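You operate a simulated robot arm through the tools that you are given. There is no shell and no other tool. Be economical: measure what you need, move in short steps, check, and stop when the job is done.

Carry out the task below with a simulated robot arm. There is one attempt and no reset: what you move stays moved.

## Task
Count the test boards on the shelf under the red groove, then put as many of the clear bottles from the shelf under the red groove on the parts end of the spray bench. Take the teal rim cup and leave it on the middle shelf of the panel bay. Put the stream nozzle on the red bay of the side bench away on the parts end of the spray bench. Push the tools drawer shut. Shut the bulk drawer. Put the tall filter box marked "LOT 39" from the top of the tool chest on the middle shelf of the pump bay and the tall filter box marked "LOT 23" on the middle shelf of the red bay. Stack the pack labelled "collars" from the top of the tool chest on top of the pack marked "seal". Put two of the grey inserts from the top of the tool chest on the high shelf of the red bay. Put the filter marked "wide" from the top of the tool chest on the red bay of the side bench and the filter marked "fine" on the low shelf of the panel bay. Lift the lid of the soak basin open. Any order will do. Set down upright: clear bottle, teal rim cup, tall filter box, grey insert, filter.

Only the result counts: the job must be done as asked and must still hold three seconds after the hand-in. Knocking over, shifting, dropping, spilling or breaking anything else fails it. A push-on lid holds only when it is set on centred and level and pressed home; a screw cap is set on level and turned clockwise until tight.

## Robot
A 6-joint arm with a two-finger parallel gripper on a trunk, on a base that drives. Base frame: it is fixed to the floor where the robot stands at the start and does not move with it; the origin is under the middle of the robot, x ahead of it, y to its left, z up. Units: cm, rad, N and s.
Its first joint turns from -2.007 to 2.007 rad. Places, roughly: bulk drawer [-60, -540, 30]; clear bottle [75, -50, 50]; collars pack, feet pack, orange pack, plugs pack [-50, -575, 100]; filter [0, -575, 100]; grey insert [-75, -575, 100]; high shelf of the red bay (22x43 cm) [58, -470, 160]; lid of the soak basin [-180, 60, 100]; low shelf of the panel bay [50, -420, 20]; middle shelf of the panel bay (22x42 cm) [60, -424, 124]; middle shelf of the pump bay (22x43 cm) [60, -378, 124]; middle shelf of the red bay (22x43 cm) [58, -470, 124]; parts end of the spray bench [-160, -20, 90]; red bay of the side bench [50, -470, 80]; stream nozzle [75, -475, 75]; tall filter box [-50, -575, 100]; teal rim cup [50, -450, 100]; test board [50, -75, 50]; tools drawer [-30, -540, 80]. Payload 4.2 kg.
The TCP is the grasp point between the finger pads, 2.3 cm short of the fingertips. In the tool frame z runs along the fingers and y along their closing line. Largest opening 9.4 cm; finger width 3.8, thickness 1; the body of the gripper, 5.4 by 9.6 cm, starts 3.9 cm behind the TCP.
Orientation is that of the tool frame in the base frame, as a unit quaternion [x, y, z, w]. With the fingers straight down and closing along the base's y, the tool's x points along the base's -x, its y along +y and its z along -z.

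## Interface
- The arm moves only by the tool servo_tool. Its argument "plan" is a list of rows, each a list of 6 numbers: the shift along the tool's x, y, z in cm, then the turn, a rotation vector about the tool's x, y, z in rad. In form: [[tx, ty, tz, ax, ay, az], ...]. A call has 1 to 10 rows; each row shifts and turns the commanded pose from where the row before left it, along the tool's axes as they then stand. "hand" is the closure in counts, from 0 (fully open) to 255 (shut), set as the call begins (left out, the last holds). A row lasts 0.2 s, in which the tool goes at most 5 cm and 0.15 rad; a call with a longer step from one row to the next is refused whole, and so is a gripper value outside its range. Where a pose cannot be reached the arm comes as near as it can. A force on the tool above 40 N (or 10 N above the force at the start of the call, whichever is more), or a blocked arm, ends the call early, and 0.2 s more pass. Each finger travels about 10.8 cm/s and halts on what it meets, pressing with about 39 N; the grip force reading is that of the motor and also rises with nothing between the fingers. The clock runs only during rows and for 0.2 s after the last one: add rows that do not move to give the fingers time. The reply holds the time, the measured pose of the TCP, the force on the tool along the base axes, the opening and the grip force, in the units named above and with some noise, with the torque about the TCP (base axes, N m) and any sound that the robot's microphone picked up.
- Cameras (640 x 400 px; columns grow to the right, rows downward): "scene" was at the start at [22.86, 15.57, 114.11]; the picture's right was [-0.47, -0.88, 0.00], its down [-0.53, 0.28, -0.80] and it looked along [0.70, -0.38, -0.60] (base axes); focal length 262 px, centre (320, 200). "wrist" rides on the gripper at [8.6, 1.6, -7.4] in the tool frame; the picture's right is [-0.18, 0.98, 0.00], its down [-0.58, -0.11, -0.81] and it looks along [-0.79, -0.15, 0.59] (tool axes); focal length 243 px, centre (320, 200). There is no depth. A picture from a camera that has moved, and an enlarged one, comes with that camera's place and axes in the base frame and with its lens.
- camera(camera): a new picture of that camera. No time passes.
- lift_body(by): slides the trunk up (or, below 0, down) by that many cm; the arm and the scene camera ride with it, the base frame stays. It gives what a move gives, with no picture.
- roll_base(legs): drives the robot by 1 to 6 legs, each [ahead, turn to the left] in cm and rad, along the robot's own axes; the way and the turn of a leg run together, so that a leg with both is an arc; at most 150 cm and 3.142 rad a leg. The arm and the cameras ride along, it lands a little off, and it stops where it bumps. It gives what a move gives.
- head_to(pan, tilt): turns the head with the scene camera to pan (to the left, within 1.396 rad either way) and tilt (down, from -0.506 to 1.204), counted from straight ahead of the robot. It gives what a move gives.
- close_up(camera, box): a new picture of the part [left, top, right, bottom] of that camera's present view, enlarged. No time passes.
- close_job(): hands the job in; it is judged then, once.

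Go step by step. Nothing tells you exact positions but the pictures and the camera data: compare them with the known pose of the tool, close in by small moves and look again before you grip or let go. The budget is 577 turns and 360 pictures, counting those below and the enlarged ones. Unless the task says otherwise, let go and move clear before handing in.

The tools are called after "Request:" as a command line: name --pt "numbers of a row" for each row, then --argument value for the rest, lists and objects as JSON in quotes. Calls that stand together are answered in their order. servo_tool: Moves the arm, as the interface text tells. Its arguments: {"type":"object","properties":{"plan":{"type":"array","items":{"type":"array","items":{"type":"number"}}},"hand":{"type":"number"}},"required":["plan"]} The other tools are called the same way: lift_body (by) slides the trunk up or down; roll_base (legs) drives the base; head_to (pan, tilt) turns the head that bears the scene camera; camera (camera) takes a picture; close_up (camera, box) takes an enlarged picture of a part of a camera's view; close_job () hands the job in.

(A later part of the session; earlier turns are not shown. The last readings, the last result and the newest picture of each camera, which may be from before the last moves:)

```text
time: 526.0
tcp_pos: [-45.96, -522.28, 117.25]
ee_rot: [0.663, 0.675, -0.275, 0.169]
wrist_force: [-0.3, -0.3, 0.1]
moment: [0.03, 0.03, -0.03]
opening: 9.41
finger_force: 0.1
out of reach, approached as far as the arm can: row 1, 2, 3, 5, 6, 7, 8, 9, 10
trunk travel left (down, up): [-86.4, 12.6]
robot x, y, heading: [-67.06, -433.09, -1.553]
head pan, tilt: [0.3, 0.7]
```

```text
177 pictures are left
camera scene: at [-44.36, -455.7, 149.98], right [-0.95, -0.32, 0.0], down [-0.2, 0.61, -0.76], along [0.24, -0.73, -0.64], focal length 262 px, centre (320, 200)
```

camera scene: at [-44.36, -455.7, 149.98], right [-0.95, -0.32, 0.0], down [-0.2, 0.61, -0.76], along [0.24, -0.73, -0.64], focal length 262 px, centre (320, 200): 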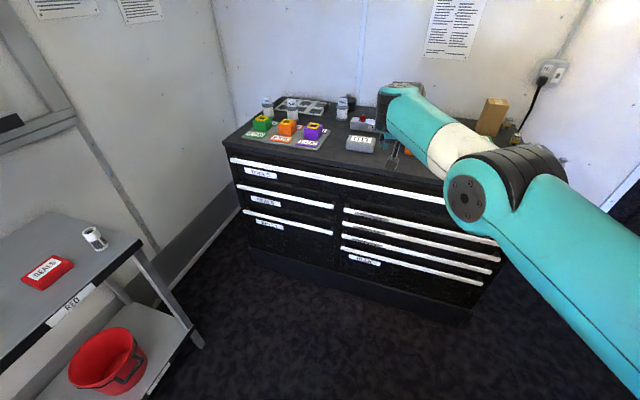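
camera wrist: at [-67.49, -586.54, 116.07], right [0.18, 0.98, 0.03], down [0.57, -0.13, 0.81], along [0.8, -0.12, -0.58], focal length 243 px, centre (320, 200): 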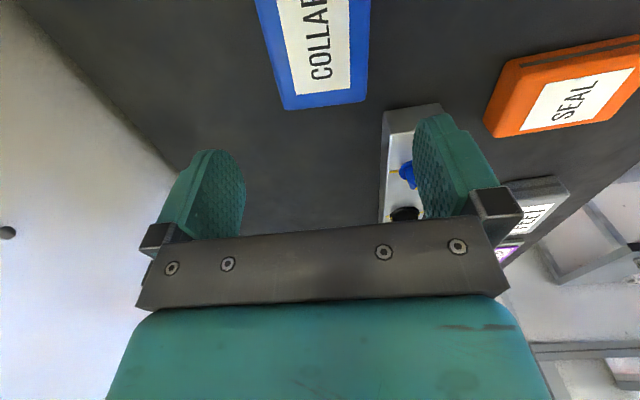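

Request:
servo_tool --pt "0 0 -2 0 -0.15 0" --pt "0 0 -2 0 -0.15 0" --pt "0 0 -2 0 -0.15 0" --pt "0 0 -2 0 -0.15 0" --pt "0 0 -4 0 0 0" --pt "0 0 -4 0 0 0" --pt "0 0 -4 0 0 0" --pt "0 0 -4 0 0 0"

Request:
camera --camera "scene"

```text
time: 527.8
tcp_pos: [-44.3, -501.53, 127.34]
ee_rot: [0.552, 0.596, -0.458, 0.361]
wrist_force: [-0.5, -1.0, -0.9]
moment: [-0.02, 0.0, -0.01]
opening: 9.4
finger_force: 0.0
trunk travel left (down, up): [-86.4, 12.6]
robot x, y, heading: [-67.1, -433.38, -1.555]
head pan, tilt: [0.3, 0.7]
```

```text
176 pictures are left
camera scene: at [-44.38, -455.76, 149.96], right [-0.95, -0.32, 0.0], down [-0.2, 0.61, -0.76], along [0.24, -0.73, -0.64], focal length 262 px, centre (320, 200)
```

scene: 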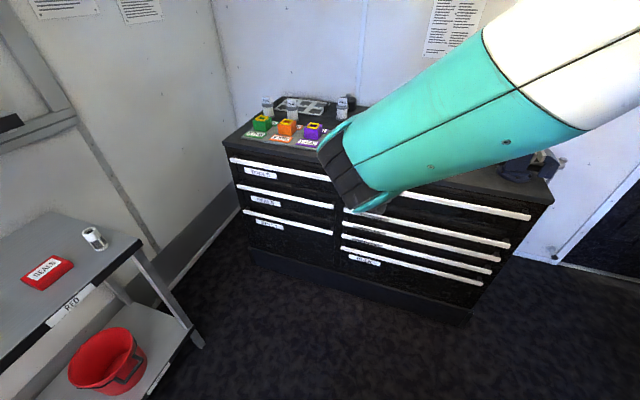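

Elbow-up again. I'll bring the hand right and down first, then pitch it to vertical at short extension.

Request:
servo_tool --pt "0 0 0 0 0 0.15" --pt "2.8 -3.5 0 0 0 0" --pt "2.8 -3.5 0 0 0 0" --pt "2.8 -3.5 0 0 0 0" --pt "2.8 -3.5 0 0 0 0" --pt "4 0 0 0 0 0"

Request:
servo_tool --pt "0 0 -1 0 0.15 0" --pt "0 0 -1 0 0.15 0" --pt "0 0 -1 0 0.15 0" --pt "0 0 0 0 0.15 0" --pt "0 0 0 0 0.15 0" --pt "0 0 0 0 0.15 0" --pt "0 0 0 0 0.15 0" --pt "0 0 0 0 0.15 0"

Request:
camera --camera "scene"

```text
time: 529.2
tcp_pos: [-57.91, -495.69, 112.65]
ee_rot: [0.595, 0.552, -0.43, 0.395]
wrist_force: [-0.4, 0.9, 0.2]
moment: [0.0, -0.01, 0.01]
opening: 9.43
finger_force: 0.0
trunk travel left (down, up): [-86.4, 12.6]
robot x, y, heading: [-66.9, -432.96, -1.546]
head pan, tilt: [0.3, 0.7]
```

```text
time: 531.0
tcp_pos: [-57.57, -492.99, 114.34]
ee_rot: [0.734, 0.679, -0.018, 0.014]
wrist_force: [-0.5, 0.2, -0.6]
moment: [-0.03, 0.01, -0.01]
opening: 9.4
finger_force: 0.0
trunk travel left (down, up): [-86.4, 12.6]
robot x, y, heading: [-66.93, -433.09, -1.552]
head pan, tilt: [0.3, 0.7]
```

```text
175 pictures are left
camera scene: at [-44.38, -455.66, 149.98], right [-0.95, -0.32, 0.0], down [-0.2, 0.61, -0.77], along [0.24, -0.73, -0.64], focal length 262 px, centre (320, 200)
```

scene: 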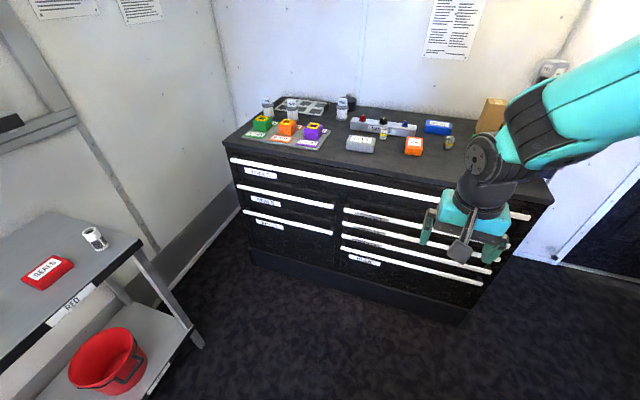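

Tool-down and elbow-up with margin. I'll roll -90° so it closes along y.

Request:
servo_tool --pt "0 0 0 0 0 -0.15" --pt "0 0 0 0 0 -0.15" --pt "0 0 0 0 0 -0.15" --pt "0 0 0 0 0 -0.15" --pt "0 0 0 0 0 -0.15" --pt "0 0 0 0 0 -0.15" --pt "0 0 0 0 0 -0.15" --pt "0 0 0 0 0 -0.15" --pt "0 0 0 0 0 -0.15" --pt "0 0 0 0 0 -0.15"

```text
time: 533.2
tcp_pos: [-57.68, -492.84, 114.32]
ee_rot: [0.073, 0.997, -0.024, -0.002]
wrist_force: [0.5, 0.3, -0.5]
moment: [0.0, 0.01, 0.03]
opening: 9.37
finger_force: 0.1
trunk travel left (down, up): [-86.4, 12.6]
robot x, y, heading: [-66.76, -433.02, -1.553]
head pan, tilt: [0.3, 0.7]
```

Request:
servo_tool --pt "0 0 0 0 0 -0.146" --pt "0 0 0 -0.048 0 0"

Request:
roll_base --legs '[[0, -0.018], [55, 0]]'

Request:
head_to --pan 0 --tilt 0.6

Request:
camera --camera "scene"

```text
time: 533.8
tcp_pos: [-57.63, -492.91, 114.4]
ee_rot: [0.001, 1.0, 0.001, -0.004]
wrist_force: [-0.2, 0.1, -0.5]
moment: [-0.01, 0.01, 0.0]
opening: 9.39
finger_force: 0.1
trunk travel left (down, up): [-86.4, 12.6]
robot x, y, heading: [-66.62, -433.21, -1.549]
head pan, tilt: [0.3, 0.7]
```

```text
time: 537.3
tcp_pos: [-57.78, -548.27, 114.36]
ee_rot: [0.006, 1.0, 0.001, -0.005]
wrist_force: [-0.7, -0.3, -0.9]
moment: [0.01, -0.04, -0.01]
opening: 9.38
finger_force: 0.1
trunk travel left (down, up): [-86.4, 12.6]
robot x, y, heading: [-66.51, -488.46, -1.556]
head pan, tilt: [0.3, 0.7]
```

```text
time: 538.1
tcp_pos: [-57.72, -548.44, 114.34]
ee_rot: [0.006, 1.0, 0.001, -0.004]
wrist_force: [0.0, 0.3, -0.1]
moment: [0.0, 0.0, 0.02]
opening: 9.38
finger_force: 0.0
trunk travel left (down, up): [-86.4, 12.6]
robot x, y, heading: [-66.51, -488.63, -1.56]
head pan, tilt: [0.0, 0.6]
```

```text
174 pictures are left
camera scene: at [-46.65, -512.05, 150.83], right [-1.0, -0.01, 0.0], down [-0.01, 0.57, -0.82], along [0.01, -0.82, -0.57], focal length 262 px, centre (320, 200)
```

scene: 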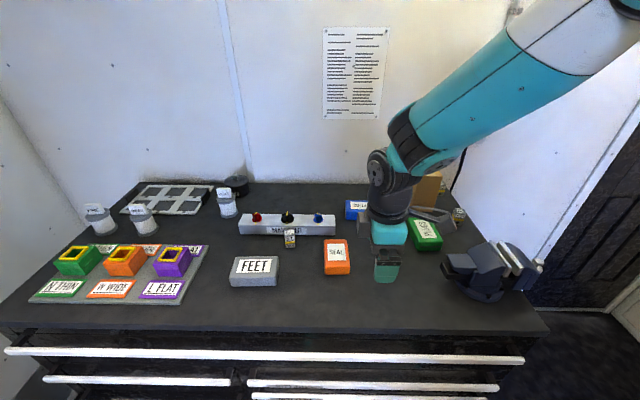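

Request:
roll_base --legs '[[20, 0]]'

Request:
servo_tool --pt "0.6 -4 2 0 0 0" --pt "0.6 -4 2 0 0 0" --pt "0.6 -4 2 0 0 0" --pt "0.6 -4 2 0 0 0" --pt "0 -1.5 1 0 0 0"

Request:
camera --camera "scene"

Request:
camera --camera "wrist"

```text
time: 539.7
tcp_pos: [-57.75, -568.88, 114.45]
ee_rot: [0.009, 1.0, 0.002, -0.005]
wrist_force: [0.1, 0.3, -0.1]
moment: [0.02, -0.03, -0.02]
opening: 9.4
finger_force: 0.1
trunk travel left (down, up): [-86.4, 12.6]
robot x, y, heading: [-66.31, -508.94, -1.56]
head pan, tilt: [0.0, 0.6]
```

```text
time: 540.9
tcp_pos: [-60.63, -586.44, 105.46]
ee_rot: [0.009, 1.0, 0.001, -0.004]
wrist_force: [0.2, 0.0, 1.1]
moment: [-0.05, 0.0, 0.04]
opening: 9.4
finger_force: 0.0
trunk travel left (down, up): [-86.4, 12.6]
robot x, y, heading: [-65.95, -508.81, -1.568]
head pan, tilt: [0.0, 0.6]
```

```text
173 pictures are left
camera scene: at [-46.55, -532.57, 150.84], right [-1.0, -0.01, 0.0], down [0.0, 0.56, -0.83], along [0.01, -0.83, -0.56], focal length 262 px, centre (320, 200)
```

scene: 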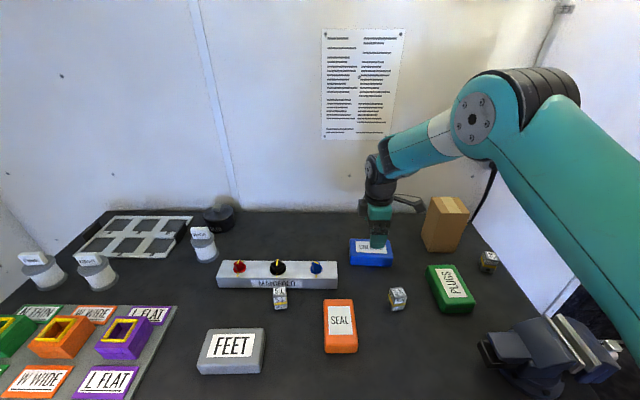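

```text
172 pictures are left
camera wrist: at [-69.19, -584.52, 112.94], right [0.2, 0.98, 0.0], down [0.59, -0.12, 0.8], along [0.78, -0.16, -0.6], focal length 243 px, centre (320, 200)
```

wrist: 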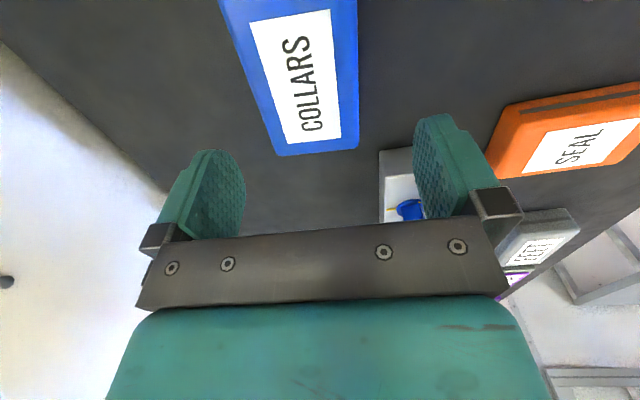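

Well placed above the collars. I'll shift -0.9 in y, descend and grip.

Request:
servo_tool --pt "0 -0.9 1 0 0 0" --pt "0 0 3 0 0 0" --pt "0 0 3 0 0 0" --pt "0 0 1.4 0 0 0"

Request:
camera --camera "wrist"

Request:
close_up --camera "scene" --box '[310, 160, 470, 290]'

```text
time: 541.9
tcp_pos: [-60.83, -587.19, 96.85]
ee_rot: [0.008, 1.0, 0.001, -0.006]
wrist_force: [-0.5, 0.0, 0.1]
moment: [0.0, 0.01, -0.04]
opening: 9.41
finger_force: 0.1
trunk travel left (down, up): [-86.4, 12.6]
robot x, y, heading: [-66.16, -508.81, -1.563]
head pan, tilt: [0.0, 0.6]
```

```text
171 pictures are left
camera wrist: at [-69.34, -585.3, 104.27], right [0.2, 0.98, 0.0], down [0.59, -0.12, 0.8], along [0.78, -0.16, -0.6], focal length 243 px, centre (320, 200)
```

wrist: 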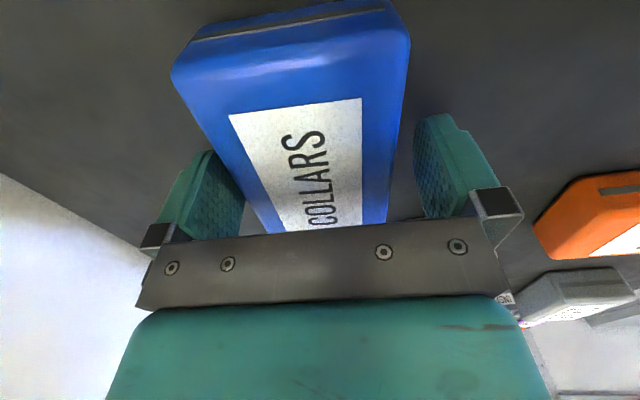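

```text
3.08 times, centred on (390, 225) of scene
camera zoom: at [-46.55, -532.59, 150.84], right [-1.0, -0.01, 0.0], down [0.0, 0.56, -0.83], along [0.01, -0.83, -0.56], focal length 807 px, centre (105, 123)
```

zoom: 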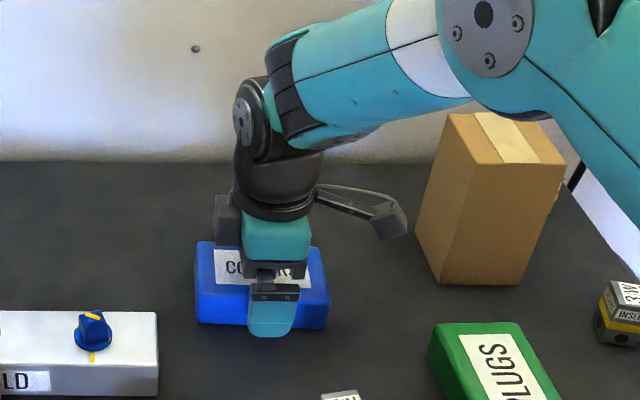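

Request:
servo_tool --pt "0 0 0 0 0 0" --pt "0 0 0 0 0 0" --pt "0 0 0 0 0 0" --pt "0 0 0 0 0 0" --hand 255

Request:
servo_tool --pt "0 0 -3 0 0 0" --pt "0 0 -3 0 0 0" --pt "0 0 -2 0 0 0"

Request:
camera --camera "wrist"

```text
time: 542.9
tcp_pos: [-60.93, -587.16, 96.8]
ee_rot: [0.009, 1.0, 0.001, -0.005]
wrist_force: [1.2, -1.2, 1.7]
moment: [-0.16, -0.14, -0.07]
opening: 7.46
finger_force: 39.1
trunk travel left (down, up): [-86.4, 12.6]
robot x, y, heading: [-66.21, -508.72, -1.56]
head pan, tilt: [0.0, 0.6]
```

```text
time: 543.7
tcp_pos: [-60.55, -587.13, 105.0]
ee_rot: [0.008, 1.0, 0.002, -0.006]
wrist_force: [-0.2, -0.1, -1.9]
moment: [0.01, -0.01, 0.0]
opening: 7.46
finger_force: 38.7
trunk travel left (down, up): [-86.4, 12.6]
robot x, y, heading: [-66.03, -509.03, -1.558]
head pan, tilt: [0.0, 0.6]
```

```text
169 pictures are left
camera wrist: at [-69.12, -585.3, 112.46], right [0.2, 0.98, 0.0], down [0.59, -0.12, 0.8], along [0.78, -0.16, -0.6], focal length 243 px, centre (320, 200)
```

wrist: 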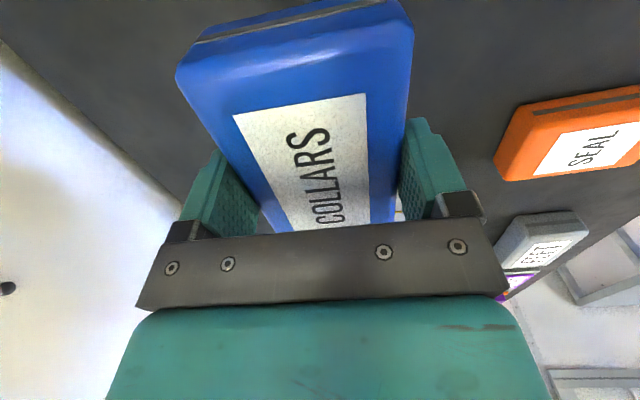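

Request:
close_up --camera "scene" --box '[290, 270, 450, 370]'

```text
4.00 times, centred on (370, 320) of scene
camera zoom: at [-46.54, -532.63, 150.83], right [-1.0, -0.01, 0.0], down [0.0, 0.57, -0.82], along [0.01, -0.82, -0.57], focal length 1049 px, centre (120, -280)
```

zoom: 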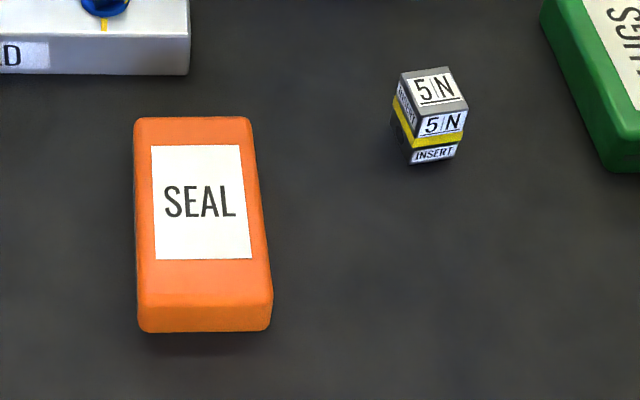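

Collars is held. The seal pack's centre is (-50.2,-564). I'll raise and carry it over.

Request:
servo_tool --pt "0 0 -4 0 0 0" --pt "-1.6 3.85 0 0 0 0" --pt "-1.6 3.85 0 0 0 0" --pt "-1.6 3.85 0 0 0 0" --pt "-1.6 3.85 0 0 0 0" --pt "-1.6 3.85 0 0 0 0" --pt "-1.6 3.85 0 0 0 0"

Request:
camera --camera "scene"

Request:
camera --camera "wrist"

```text
time: 545.3
tcp_pos: [-50.53, -564.22, 108.65]
ee_rot: [0.009, 1.0, 0.001, -0.004]
wrist_force: [-0.3, -0.7, -2.4]
moment: [0.02, -0.03, 0.0]
opening: 7.45
finger_force: 39.3
trunk travel left (down, up): [-86.4, 12.6]
robot x, y, heading: [-66.74, -509.06, -1.561]
head pan, tilt: [0.0, 0.6]
```

```text
167 pictures are left
camera scene: at [-46.57, -532.66, 150.83], right [-1.0, -0.01, 0.0], down [0.0, 0.57, -0.82], along [0.01, -0.82, -0.57], focal length 262 px, centre (320, 200)
```

scene: 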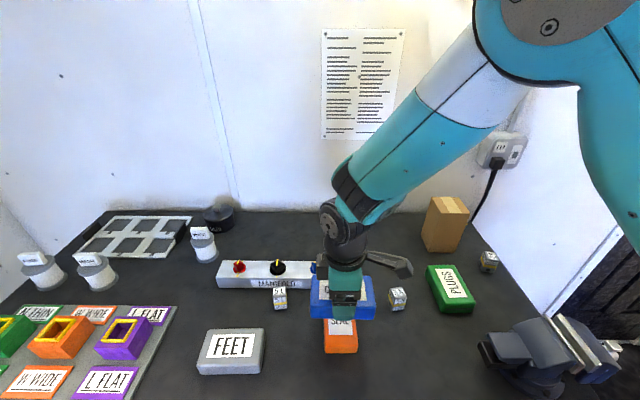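

```text
166 pictures are left
camera wrist: at [-59.1, -562.34, 116.17], right [0.2, 0.98, 0.0], down [0.59, -0.12, 0.8], along [0.78, -0.16, -0.6], focal length 243 px, centre (320, 200)
```

wrist: 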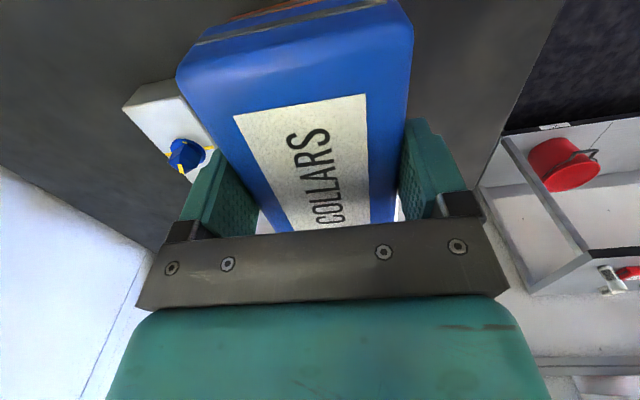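

Request:
servo_tool --pt "0.4 0 3 0 0 0" --pt "0 0 3 0 0 0" --pt "0 0 0.7 0 0 0" --pt "0 0 0.4 0 0 0" --pt "0 0 0.4 0 0 0" --pt "0 0 0.3 0 0 0"

```text
time: 546.7
tcp_pos: [-51.14, -564.24, 101.25]
ee_rot: [0.008, 1.0, 0.001, -0.004]
wrist_force: [0.0, -0.4, -1.8]
moment: [-0.01, 0.0, -0.03]
opening: 7.45
finger_force: 39.6
trunk travel left (down, up): [-86.4, 12.6]
robot x, y, heading: [-66.25, -508.47, -1.556]
head pan, tilt: [0.0, 0.6]
```

Request:
servo_tool --pt "0 0 0.3 0 0 0" --pt "0 0 0.3 0 0 0" --pt "0 0 0.3 0 0 0"

Request:
close_up --camera "scene" --box '[270, 230, 430, 370]'

```text
time: 547.5
tcp_pos: [-50.99, -564.22, 100.23]
ee_rot: [0.008, 1.0, 0.0, -0.004]
wrist_force: [-0.4, 1.7, 3.3]
moment: [-0.13, 0.03, 0.02]
opening: 7.47
finger_force: 39.3
trunk travel left (down, up): [-86.4, 12.6]
robot x, y, heading: [-66.12, -508.76, -1.564]
head pan, tilt: [0.0, 0.6]
```

```text
2.86 times, centred on (350, 300) of scene
camera zoom: at [-46.55, -532.58, 150.85], right [-1.0, -0.01, 0.0], down [0.0, 0.56, -0.83], along [0.01, -0.83, -0.56], focal length 749 px, centre (234, -86)
```

zoom: 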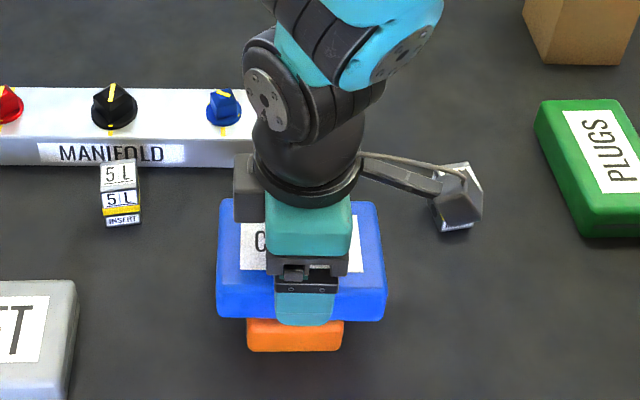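

Contact is just starting. I'll press 0.2 cm more, release, and lift straight up.

Request:
servo_tool --pt "0 0 0.2 0 0 0"

Request:
servo_tool --pt "0 0 0 0 0 0" --pt "0 0 0 0 0 0" --pt "0 0 0 0 0 0" --hand 0

Request:
servo_tool --pt "0 0 -3 0 0 0" --pt "0 0 -3 0 0 0" --pt "0 0 -3 0 0 0"

Request:
camera --camera "wrist"

Request:
close_up --camera "scene" --box '[250, 230, 490, 380]'

```text
time: 547.9
tcp_pos: [-51.18, -564.21, 100.28]
ee_rot: [0.009, 1.0, 0.001, -0.004]
wrist_force: [-1.5, 2.7, 25.7]
moment: [0.25, 0.16, 0.0]
opening: 7.45
finger_force: 39.0
trunk travel left (down, up): [-86.4, 12.6]
robot x, y, heading: [-66.24, -508.98, -1.563]
head pan, tilt: [0.0, 0.6]
```

```text
time: 548.7
tcp_pos: [-51.11, -564.32, 100.13]
ee_rot: [0.009, 1.0, 0.001, -0.005]
wrist_force: [-0.4, -0.2, -0.4]
moment: [0.05, -0.02, 0.01]
opening: 9.39
finger_force: 0.1
trunk travel left (down, up): [-86.4, 12.6]
robot x, y, heading: [-66.65, -508.81, -1.56]
head pan, tilt: [0.0, 0.6]
```

```text
time: 549.5
tcp_pos: [-50.86, -564.31, 108.9]
ee_rot: [0.007, 1.0, 0.002, -0.004]
wrist_force: [0.0, 0.9, 0.9]
moment: [0.06, 0.01, 0.01]
opening: 9.39
finger_force: 0.0
trunk travel left (down, up): [-86.4, 12.6]
robot x, y, heading: [-65.8, -509.03, -1.564]
head pan, tilt: [0.0, 0.6]
```

```text
164 pictures are left
camera wrist: at [-59.45, -562.48, 116.28], right [0.2, 0.98, 0.0], down [0.59, -0.12, 0.8], along [0.78, -0.16, -0.6], focal length 243 px, centre (320, 200)
```

wrist: 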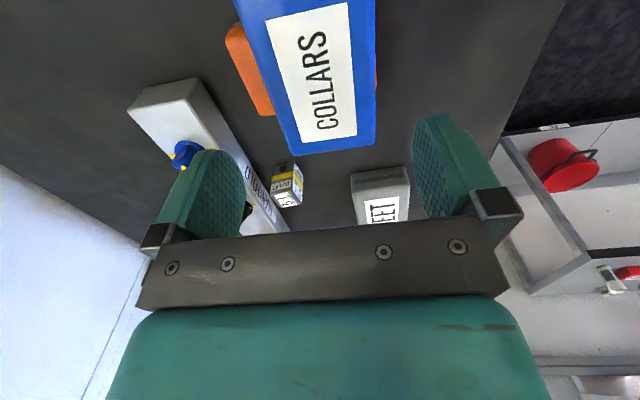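

```text
2.67 times, centred on (370, 305) of scene
camera zoom: at [-46.53, -532.63, 150.82], right [-1.0, -0.01, 0.0], down [0.0, 0.57, -0.82], along [0.01, -0.82, -0.57], focal length 699 px, centre (187, -80)
```

zoom: 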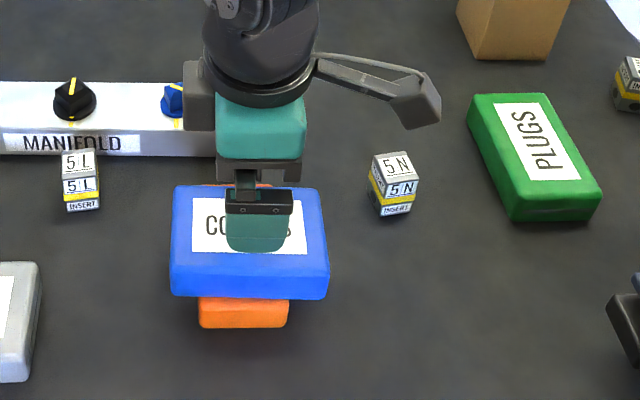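

Collars sits on the seal pack. Next, the inserts: I'll back off, then go to camera-on-top roll with about 45° pitch.

Request:
roll_base --legs '[[-40, 0]]'

Request:
servo_tool --pt "0 0 0 0.15 0 0" --pt "0 0 0 0.15 0 0" --pt "0 0 0 0.15 0 0" --pt "0 0 0 0.15 0 0" --pt "0 0 0 0.15 0 0" --pt "0 0 0 0 0 -0.15" --pt "0 0 0 0 0 -0.15" --pt "0 0 0 0 0 -0.15" --pt "0 0 0 0 0 -0.15" --pt "0 0 0 0 0 -0.15"

Request:
servo_tool --pt "0 0 0 0 0 -0.15" --pt "0 0 0 0 0 -0.15" --pt "0 0 0 0 0 -0.15" --pt "0 0 0 0 0 -0.15" --pt "0 0 0 0 0 -0.15"

Request:
camera --camera "scene"

```text
time: 552.0
tcp_pos: [-51.26, -525.47, 108.87]
ee_rot: [0.01, 1.0, 0.0, -0.005]
wrist_force: [-0.4, 0.3, 0.0]
moment: [0.02, -0.01, 0.01]
opening: 9.39
finger_force: 0.1
trunk travel left (down, up): [-86.4, 12.6]
robot x, y, heading: [-66.7, -469.82, -1.565]
head pan, tilt: [0.0, 0.6]
```

```text
time: 554.1
tcp_pos: [-51.36, -525.48, 108.71]
ee_rot: [-0.336, 0.868, -0.337, -0.142]
wrist_force: [-0.5, -0.5, -0.3]
moment: [-0.02, 0.05, 0.0]
opening: 9.4
finger_force: 0.1
trunk travel left (down, up): [-86.4, 12.6]
robot x, y, heading: [-66.18, -470.22, -1.562]
head pan, tilt: [0.0, 0.6]
```

```text
time: 555.4
tcp_pos: [-51.32, -525.53, 108.79]
ee_rot: [-0.63, 0.685, -0.262, -0.256]
wrist_force: [0.7, 0.0, -0.3]
moment: [0.01, -0.01, 0.02]
opening: 9.4
finger_force: 0.0
trunk travel left (down, up): [-86.4, 12.6]
robot x, y, heading: [-66.45, -470.32, -1.564]
head pan, tilt: [0.0, 0.6]
```

```text
162 pictures are left
camera scene: at [-46.86, -493.85, 150.83], right [-1.0, -0.01, 0.0], down [0.0, 0.56, -0.83], along [0.01, -0.83, -0.56], focal length 262 px, centre (320, 200)
```

scene: 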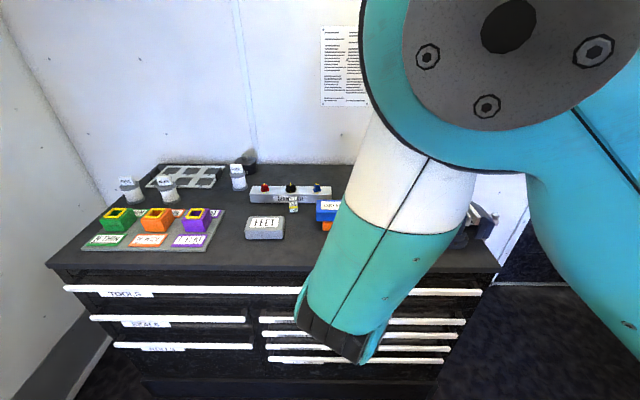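

Request:
servo_tool --pt "0 3.5 0 0 0 -0.05" --pt "0 3.5 0 0 0 0" --pt "0 3.5 0 0 0 0" --pt "2.9 1 2.7 0 0 0" --pt "2.9 1 2.7 0 0 0"

Request:
roll_base --legs '[[26, 0]]'

Request:
camera --camera "wrist"

Request:
camera --camera "scene"

```text
time: 556.5
tcp_pos: [-63.32, -533.29, 108.44]
ee_rot: [-0.646, 0.67, -0.256, -0.261]
wrist_force: [0.1, 1.6, -0.7]
moment: [-0.01, 0.0, 0.0]
opening: 9.39
finger_force: 0.1
out of reach, approached as far as the arm can: row 3
trunk travel left (down, up): [-86.4, 12.6]
robot x, y, heading: [-66.57, -469.92, -1.561]
head pan, tilt: [0.0, 0.6]
```

```text
time: 558.4
tcp_pos: [-63.69, -559.86, 108.35]
ee_rot: [-0.643, 0.673, -0.254, -0.262]
wrist_force: [-0.7, 0.0, 0.2]
moment: [-0.01, 0.02, 0.03]
opening: 9.4
finger_force: 0.0
trunk travel left (down, up): [-86.4, 12.6]
robot x, y, heading: [-66.33, -496.66, -1.573]
head pan, tilt: [0.0, 0.6]
```

```text
161 pictures are left
camera wrist: at [-65.45, -560.93, 119.76], right [-0.98, 0.18, -0.13], down [0.15, 0.97, 0.2], along [0.16, 0.17, -0.97], focal length 243 px, centre (320, 200)
```

wrist: 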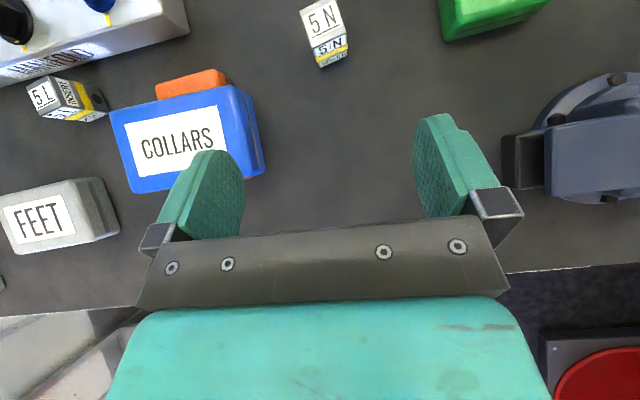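

```text
160 pictures are left
camera scene: at [-46.98, -520.42, 150.84], right [-1.0, 0.0, 0.0], down [0.0, 0.56, -0.83], along [0.0, -0.83, -0.56], focal length 262 px, centre (320, 200)
```

scene: 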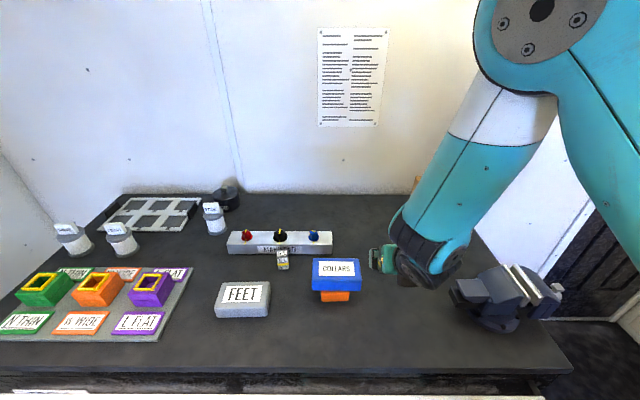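

Insert 5N is at about (-64.8,-571). I'll narrow the opening, lower in front of it, then drive in.

Request:
servo_tool --pt "-2.56 0.37 2.76 0 0 0" --pt "-2.56 0.37 2.76 0 0 0" --pt "-2.56 0.37 2.76 0 0 0" --hand 90

Request:
roll_base --legs '[[7, 0]]'

Request:
camera --camera "wrist"

```text
time: 559.2
tcp_pos: [-65.12, -559.75, 97.01]
ee_rot: [-0.643, 0.673, -0.256, -0.262]
wrist_force: [0.1, 0.2, -0.1]
moment: [0.0, 0.02, 0.0]
opening: 6.09
finger_force: 0.1
trunk travel left (down, up): [-86.4, 12.6]
robot x, y, heading: [-66.43, -496.51, -1.573]
head pan, tilt: [0.0, 0.6]
```

```text
time: 560.2
tcp_pos: [-65.02, -566.73, 97.0]
ee_rot: [-0.644, 0.671, -0.255, -0.262]
wrist_force: [0.8, 0.0, -0.3]
moment: [-0.04, -0.01, 0.0]
opening: 6.06
finger_force: 0.0
trunk travel left (down, up): [-86.4, 12.6]
robot x, y, heading: [-66.7, -503.43, -1.569]
head pan, tilt: [0.0, 0.6]
```

```text
159 pictures are left
camera wrist: at [-66.68, -567.95, 108.37], right [-0.98, 0.17, -0.13], down [0.15, 0.97, 0.2], along [0.16, 0.17, -0.97], focal length 243 px, centre (320, 200)
```

wrist: 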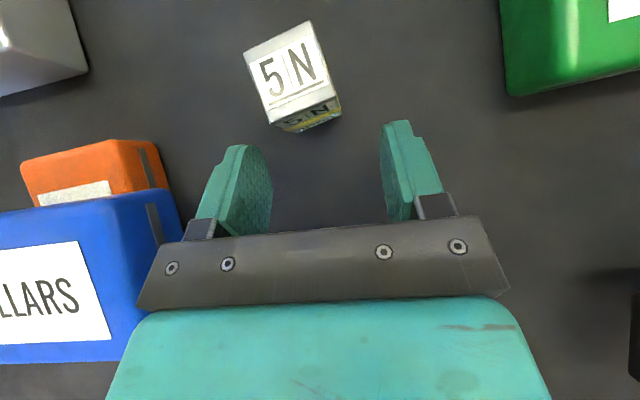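

Request:
roll_base --legs '[[4.2, 0]]'

Request:
camera --camera "wrist"

```text
time: 561.1
tcp_pos: [-65.06, -571.11, 97.1]
ee_rot: [-0.645, 0.672, -0.255, -0.262]
wrist_force: [0.2, -0.5, 0.4]
moment: [-0.01, 0.03, -0.01]
opening: 6.1
finger_force: 0.0
trunk travel left (down, up): [-86.4, 12.6]
robot x, y, heading: [-66.8, -507.85, -1.571]
head pan, tilt: [0.0, 0.6]
```

```text
158 pictures are left
camera wrist: at [-66.64, -572.22, 108.37], right [-0.98, 0.17, -0.13], down [0.15, 0.97, 0.2], along [0.16, 0.17, -0.97], focal length 243 px, centre (320, 200)
```

wrist: 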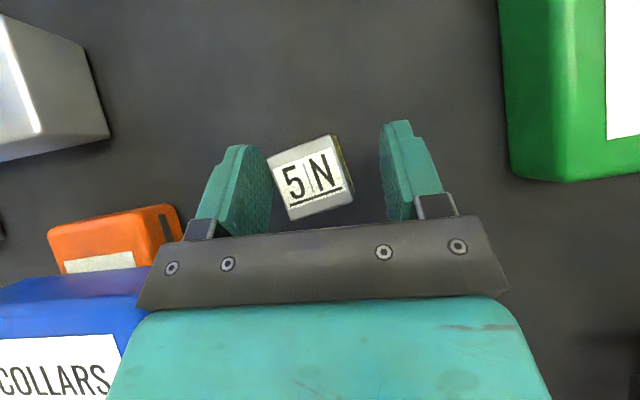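

Request:
servo_tool --pt "0 0 0 0 0 0" --pt "0 0 0 0 0 0" --pt "0 0 0 0 0 0" --pt "0 0 0 0 0 0" --hand 255

Request:
servo_tool --pt "2.05 0 -2.2 0 0 0" --pt "2.05 0 -2.2 0 0 0"

Request:
camera --camera "wrist"

```text
time: 562.1
tcp_pos: [-64.91, -571.15, 96.92]
ee_rot: [-0.644, 0.672, -0.255, -0.263]
wrist_force: [1.2, -1.0, 3.2]
moment: [0.01, -0.05, 0.0]
opening: 2.94
finger_force: 38.9
trunk travel left (down, up): [-86.4, 12.6]
robot x, y, heading: [-66.37, -507.89, -1.568]
head pan, tilt: [0.0, 0.6]
```

```text
time: 562.7
tcp_pos: [-64.81, -571.0, 103.04]
ee_rot: [-0.645, 0.671, -0.255, -0.262]
wrist_force: [0.3, 0.1, -1.8]
moment: [0.0, 0.03, 0.0]
opening: 2.98
finger_force: 38.7
trunk travel left (down, up): [-86.4, 12.6]
robot x, y, heading: [-66.17, -507.9, -1.57]
head pan, tilt: [0.0, 0.6]
```

```text
157 pictures are left
camera wrist: at [-66.62, -572.15, 114.39], right [-0.98, 0.17, -0.13], down [0.15, 0.97, 0.2], along [0.16, 0.17, -0.97], focal length 243 px, centre (320, 200)
```

wrist: 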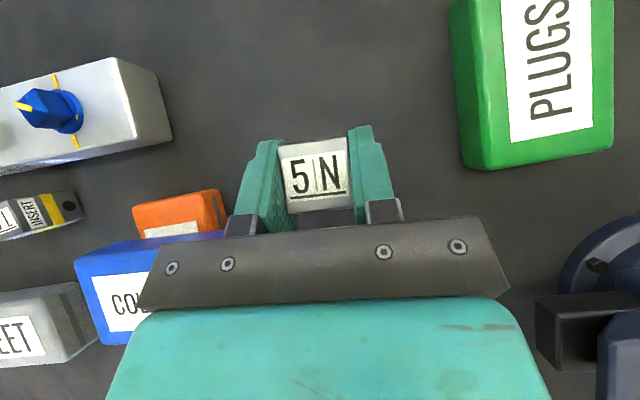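

Insert gripped upright. I'll back off, raise the trunk to the top and lift the arm for the high shelf.

Request:
roll_base --legs '[[-40, 0]]'

Request:
lift_body --by 12.4

Request:
servo_tool --pt "2.7 0 -2.9 0 0 0" --pt "2.7 0 -2.9 0 0 0" --pt "2.7 0 -2.9 0 0 0" --pt "2.7 0 -2.9 0 0 0" --pt "2.7 0 -2.9 0 0 0" --pt "2.7 0 -2.9 0 0 0" --pt "2.7 0 -2.9 0 0 0" --pt "2.7 0 -2.9 0 0 0" --pt "2.7 0 -2.9 0 0 0" --pt "2.7 0 -2.9 0 0 0"

Request:
camera --camera "wrist"

```text
time: 565.2
tcp_pos: [-64.48, -530.66, 103.07]
ee_rot: [-0.646, 0.669, -0.256, -0.262]
wrist_force: [0.5, 0.5, -0.5]
moment: [-0.01, 0.0, 0.0]
opening: 2.97
finger_force: 38.6
trunk travel left (down, up): [-86.4, 12.6]
robot x, y, heading: [-66.98, -467.7, -1.56]
head pan, tilt: [0.0, 0.6]
```

```text
time: 566.8
tcp_pos: [-64.54, -530.61, 115.49]
ee_rot: [-0.647, 0.669, -0.256, -0.26]
wrist_force: [-0.4, -0.3, -0.2]
moment: [0.02, 0.0, 0.01]
opening: 2.95
finger_force: 38.9
trunk travel left (down, up): [-98.8, 0.2]
robot x, y, heading: [-66.9, -467.72, -1.557]
head pan, tilt: [0.0, 0.6]
```

```text
time: 569.0
tcp_pos: [-64.41, -530.9, 155.17]
ee_rot: [-0.647, 0.669, -0.256, -0.261]
wrist_force: [-0.3, -0.5, -0.9]
moment: [0.02, 0.01, 0.01]
opening: 2.97
finger_force: 39.1
trunk travel left (down, up): [-98.8, 0.2]
robot x, y, heading: [-67.0, -467.52, -1.559]
head pan, tilt: [0.0, 0.6]
```

```text
156 pictures are left
camera wrist: at [-66.11, -532.03, 166.4], right [-0.98, 0.16, -0.13], down [0.14, 0.97, 0.2], along [0.16, 0.17, -0.97], focal length 243 px, centre (320, 200)
```

wrist: 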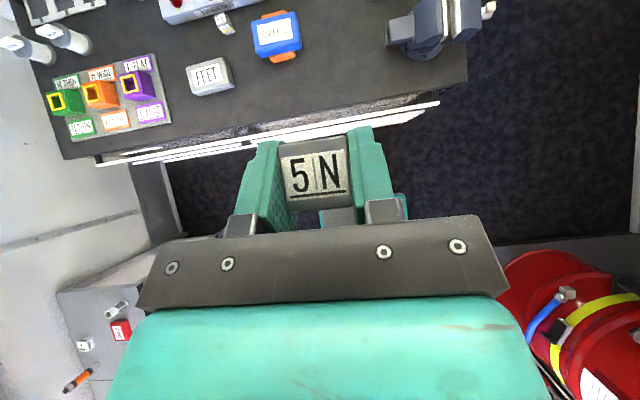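

Request:
servo_tool --pt "2.7 0 -2.9 0 0 0" --pt "2.7 0 -2.9 0 0 0" --pt "2.7 0 -2.9 0 0 0"

Request:
roll_base --legs '[[0, 2.057], [28.5, 0], [0, -0.498]]'

Request:
head_to --pan -0.2 --tilt 0.1

Request:
camera --camera "scene"

```text
time: 569.8
tcp_pos: [-63.34, -530.31, 161.54]
ee_rot: [-0.642, 0.673, -0.265, -0.254]
wrist_force: [-0.5, 0.6, -1.6]
moment: [0.02, 0.0, 0.04]
opening: 2.94
finger_force: 38.8
out of reach, approached as far as the arm can: row 2, 3
trunk travel left (down, up): [-98.8, 0.2]
robot x, y, heading: [-66.86, -467.16, -1.562]
head pan, tilt: [0.0, 0.6]
```

```text
time: 578.2
tcp_pos: [20.05, -448.95, 161.55]
ee_rot: [0.93, -0.014, 0.368, -0.011]
wrist_force: [0.8, 0.7, -1.2]
moment: [-0.04, 0.01, -0.06]
opening: 2.96
finger_force: 39.0
trunk travel left (down, up): [-98.8, 0.2]
robot x, y, heading: [-42.36, -453.3, 0.032]
head pan, tilt: [0.0, 0.6]
```

```text
time: 579.1
tcp_pos: [20.19, -448.9, 161.51]
ee_rot: [0.93, -0.014, 0.368, -0.012]
wrist_force: [0.1, 0.7, -1.0]
moment: [0.02, 0.0, 0.0]
opening: 2.94
finger_force: 39.4
trunk travel left (down, up): [-98.8, 0.2]
robot x, y, heading: [-42.56, -453.37, 0.027]
head pan, tilt: [-0.201, 0.099]
```

```text
155 pictures are left
camera scene: at [-18.63, -434.76, 167.84], right [-0.17, -0.99, 0.0], down [-0.1, 0.02, -0.99], along [0.98, -0.17, -0.1], focal length 262 px, centre (320, 200)
```

scene: 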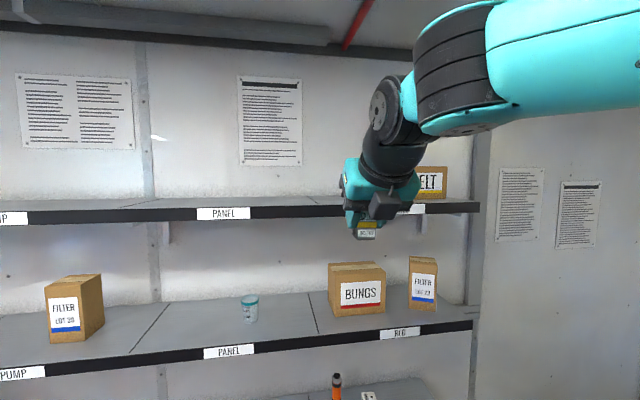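

Extending a little forward should allow more height. I'll try that in front of the shelf.

Request:
servo_tool --pt "2.9 0 2.75 0 0 0" --pt "2.9 0 2.75 0 0 0" --pt "1.8 0 -1.9 0 0 0" --pt "1.8 0 -1.9 0 0 0"

Request:
camera --camera "wrist"

```text
time: 580.1
tcp_pos: [27.16, -448.82, 162.36]
ee_rot: [0.929, -0.021, 0.368, -0.024]
wrist_force: [0.1, -0.1, -1.3]
moment: [0.03, 0.0, -0.02]
opening: 2.95
finger_force: 38.9
out of reach, approached as far as the arm can: row 2, 3, 4
trunk travel left (down, up): [-98.8, 0.2]
robot x, y, heading: [-42.67, -453.56, 0.027]
head pan, tilt: [-0.201, 0.099]
```

```text
154 pictures are left
camera wrist: at [28.36, -451.13, 173.47], right [-0.15, -0.97, -0.19], down [-0.97, 0.12, 0.2], along [-0.17, 0.21, -0.96], focal length 243 px, centre (320, 200)
```

wrist: 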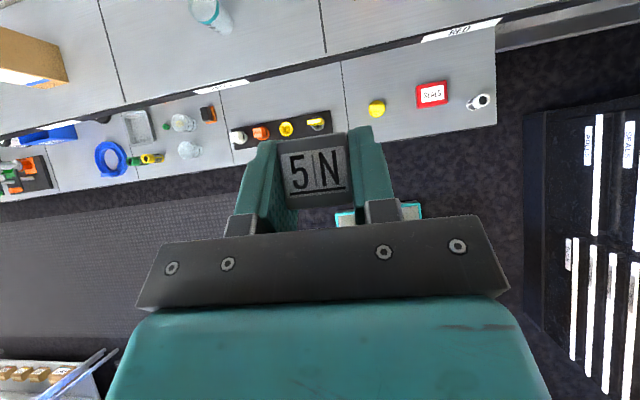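

Request:
servo_tool --pt "0 -3 0 0 0 0" --pt "0 -3 0 0 0 0" --pt "0 -2 0 0 0 0" --pt "1.8 0 -1.9 0 0 0" --pt "1.8 0 -1.9 0 0 0"

Request:
head_to --pan -0.6 --tilt -0.1

Request:
camera --camera "scene"

```text
time: 581.3
tcp_pos: [25.69, -441.29, 161.6]
ee_rot: [0.929, -0.017, 0.369, -0.016]
wrist_force: [0.0, 0.1, -0.7]
moment: [0.01, 0.04, -0.01]
opening: 2.98
finger_force: 39.1
out of reach, approached as far as the arm can: row 1, 3, 4, 5
trunk travel left (down, up): [-98.8, 0.2]
robot x, y, heading: [-42.35, -453.11, 0.025]
head pan, tilt: [-0.201, 0.099]
```

```text
time: 582.2
tcp_pos: [25.78, -441.27, 161.56]
ee_rot: [0.929, -0.016, 0.369, -0.017]
wrist_force: [-0.7, 0.0, -1.6]
moment: [0.01, 0.01, 0.01]
opening: 2.97
finger_force: 38.8
trunk travel left (down, up): [-98.8, 0.2]
robot x, y, heading: [-42.25, -453.32, 0.028]
head pan, tilt: [-0.6, -0.099]
```

```text
153 pictures are left
camera scene: at [-20.38, -437.89, 169.63], right [-0.54, -0.84, 0.0], down [0.08, -0.05, -1.0], along [0.84, -0.54, 0.1], focal length 262 px, centre (320, 200)
```

scene: 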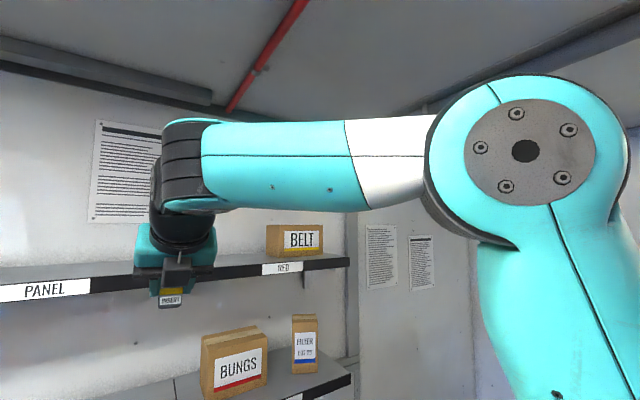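

Request:
servo_tool --pt "0 0 0 0 0 -0.03" --pt "2.9 0 2.75 0 0 0" --pt "2.9 0 2.75 0 0 0" --pt "1.8 0 -1.9 0 0 0" --pt "1.8 0 -1.9 0 0 0"

Request:
servo_tool --pt "-2.9 0 -2.75 0 0 0" --pt "-2.9 0 -2.75 0 0 0" --pt "-2.9 0 -2.75 0 0 0" --pt "-2.9 0 -2.75 0 0 0" --pt "-2.9 0 -2.75 0 0 0" --pt "1.8 0 -1.9 0 0 0" --pt "1.8 0 -1.9 0 0 0"

```text
time: 583.4
tcp_pos: [30.74, -441.83, 159.01]
ee_rot: [0.929, -0.003, 0.369, -0.016]
wrist_force: [0.7, -0.7, -1.2]
moment: [0.04, 0.04, -0.03]
opening: 2.98
finger_force: 38.9
out of reach, approached as far as the arm can: row 1, 2, 3, 4, 5
trunk travel left (down, up): [-98.8, 0.2]
robot x, y, heading: [-42.14, -453.48, 0.033]
head pan, tilt: [-0.6, -0.099]
```

```text
time: 585.0
tcp_pos: [10.88, -441.86, 162.57]
ee_rot: [0.93, -0.001, 0.367, -0.007]
wrist_force: [0.8, 0.9, -0.9]
moment: [0.02, -0.01, -0.01]
opening: 2.95
finger_force: 39.4
out of reach, approached as far as the arm can: row 7
trunk travel left (down, up): [-98.8, 0.2]
robot x, y, heading: [-42.42, -453.11, 0.025]
head pan, tilt: [-0.6, -0.099]
```

Request:
servo_tool --pt "-2.9 0 -2.75 0 0 0" --pt "-2.9 0 -2.75 0 0 0" --pt "1.8 0 -1.9 0 0 0" --pt "1.8 0 -1.9 0 0 0" --pt "1.8 0 -1.9 0 0 0"

```text
time: 586.2
tcp_pos: [3.04, -442.07, 162.96]
ee_rot: [0.93, 0.0, 0.368, -0.008]
wrist_force: [0.2, -0.2, -0.3]
moment: [0.01, 0.02, 0.0]
opening: 2.97
finger_force: 38.6
out of reach, approached as far as the arm can: row 3, 4, 5
trunk travel left (down, up): [-98.8, 0.2]
robot x, y, heading: [-42.38, -452.78, 0.027]
head pan, tilt: [-0.6, -0.099]
```

The height limit depends on pitch. I'll set the insert on the middle shelf, re-pitch the open hand to about 28° in place, and regrip.

Request:
servo_tool --pt "-0.35 0 4.47 0 0 0" --pt "-0.35 0 4.47 0 0 0" --pt "-0.35 0 4.47 0 0 0" --pt "-0.35 0 4.47 0 0 0" --pt "-0.35 0 4.47 0 0 0" --pt "-0.35 0 4.47 0 0 0"

Request:
lift_body --by -9

Request:
head_to --pan -0.2 --tilt 0.2

Request:
camera --camera "scene"

```text
time: 587.6
tcp_pos: [19.87, -441.54, 141.7]
ee_rot: [0.93, 0.0, 0.367, -0.007]
wrist_force: [-0.8, 0.0, -1.4]
moment: [0.02, 0.01, 0.01]
opening: 2.98
finger_force: 38.9
trunk travel left (down, up): [-98.8, 0.2]
robot x, y, heading: [-42.55, -453.68, 0.03]
head pan, tilt: [-0.6, -0.099]
```

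```text
time: 588.8
tcp_pos: [19.85, -441.73, 132.8]
ee_rot: [0.93, 0.001, 0.367, -0.006]
wrist_force: [0.4, 0.2, -0.5]
moment: [0.01, 0.02, -0.05]
opening: 2.98
finger_force: 39.4
trunk travel left (down, up): [-89.8, 9.2]
robot x, y, heading: [-42.14, -453.58, 0.029]
head pan, tilt: [-0.6, -0.099]
```

```text
time: 589.7
tcp_pos: [19.86, -441.71, 132.74]
ee_rot: [0.93, 0.0, 0.367, -0.006]
wrist_force: [0.4, 0.4, -1.2]
moment: [0.02, -0.01, -0.03]
opening: 2.94
finger_force: 38.7
trunk travel left (down, up): [-89.8, 9.2]
robot x, y, heading: [-42.1, -453.35, 0.031]
head pan, tilt: [-0.201, 0.201]
```

```text
152 pictures are left
camera scene: at [-18.53, -434.79, 157.92], right [-0.17, -0.98, 0.0], down [-0.2, 0.03, -0.98], along [0.97, -0.17, -0.2], focal length 262 px, centre (320, 200)
```

scene: 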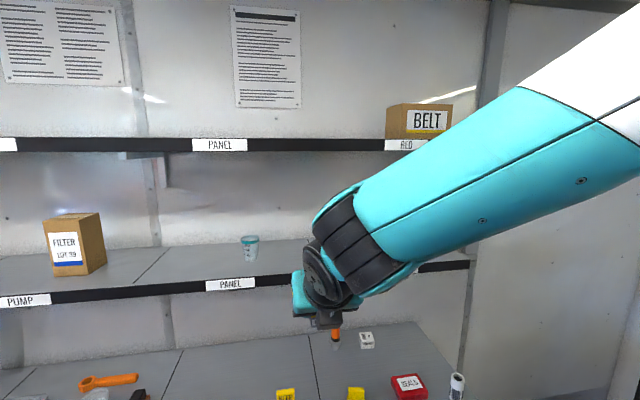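

Request:
roll_base --legs '[[31, 0]]'

Request:
lift_body --by -3.4

Request:
camera --camera "wrist"

```text
time: 591.8
tcp_pos: [51.2, -440.8, 132.79]
ee_rot: [0.93, -0.001, 0.367, -0.006]
wrist_force: [0.4, 0.3, -2.1]
moment: [-0.02, 0.03, 0.01]
opening: 2.96
finger_force: 38.9
trunk travel left (down, up): [-89.8, 9.2]
robot x, y, heading: [-10.7, -452.38, 0.028]
head pan, tilt: [-0.201, 0.201]
```

```text
time: 592.6
tcp_pos: [51.05, -440.7, 129.33]
ee_rot: [0.93, -0.001, 0.367, -0.006]
wrist_force: [0.7, 0.0, -0.8]
moment: [-0.03, 0.0, 0.03]
opening: 2.98
finger_force: 38.4
trunk travel left (down, up): [-86.4, 12.6]
robot x, y, heading: [-11.08, -452.47, 0.025]
head pan, tilt: [-0.201, 0.201]
```

```text
151 pictures are left
camera wrist: at [52.33, -442.52, 140.62], right [-0.13, -0.98, -0.14], down [-0.98, 0.1, 0.19], along [-0.17, 0.16, -0.97], focal length 243 px, centre (320, 200)
```

wrist: 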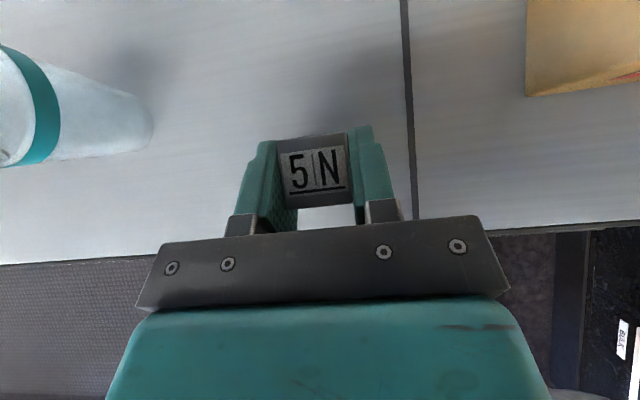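

Lowering in small steps to contact.

Request:
lift_body --by -0.5

Request:
lift_body --by -0.3

```text
time: 593.1
tcp_pos: [51.04, -440.88, 129.12]
ee_rot: [0.929, 0.0, 0.37, -0.007]
wrist_force: [-1.5, -1.3, 16.3]
moment: [-0.26, 0.11, -0.02]
opening: 2.97
finger_force: 38.9
trunk travel left (down, up): [-85.9, 13.1]
robot x, y, heading: [-10.54, -452.34, 0.026]
head pan, tilt: [-0.201, 0.201]
```

```text
time: 593.6
tcp_pos: [51.25, -440.81, 128.69]
ee_rot: [0.929, -0.001, 0.369, -0.007]
wrist_force: [2.8, -1.7, 29.4]
moment: [-0.41, -0.11, 0.0]
opening: 2.96
finger_force: 39.3
trunk travel left (down, up): [-85.6, 13.4]
robot x, y, heading: [-11.21, -452.38, 0.025]
head pan, tilt: [-0.201, 0.201]
```

Request:
servo_tool --pt "0 0 0 0 0 0" --pt "0 0 0 0 0 0" --pt "0.2 0 -0.2 0 0.11 0" --pt "0 0 0 0 0.11 0" --pt "0 0 0 0 0.12 0" --pt "0 0 0 0 0 0" --hand 120

Request:
camera --camera "wrist"

```text
time: 595.0
tcp_pos: [51.04, -440.88, 128.85]
ee_rot: [0.854, -0.001, 0.52, -0.006]
wrist_force: [0.9, -1.3, -0.2]
moment: [-0.01, -0.01, 0.02]
opening: 4.97
finger_force: 0.0
trunk travel left (down, up): [-85.6, 13.4]
robot x, y, heading: [-11.25, -452.49, 0.031]
head pan, tilt: [-0.201, 0.201]
```

```text
150 pictures are left
camera wrist: at [48.43, -442.53, 139.84], right [-0.08, -0.98, -0.17], down [-0.98, 0.11, -0.15], along [0.16, 0.16, -0.97], focal length 243 px, centre (320, 200)
```

wrist: 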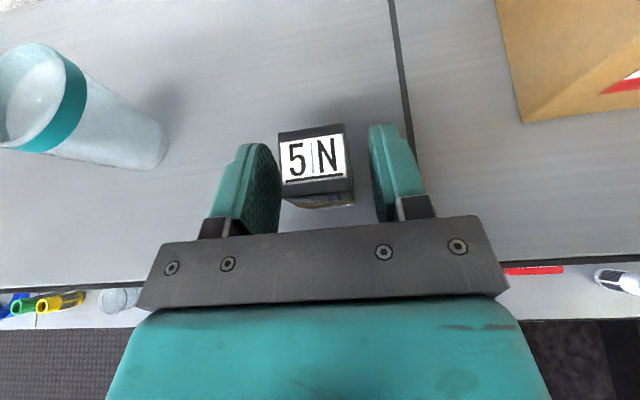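

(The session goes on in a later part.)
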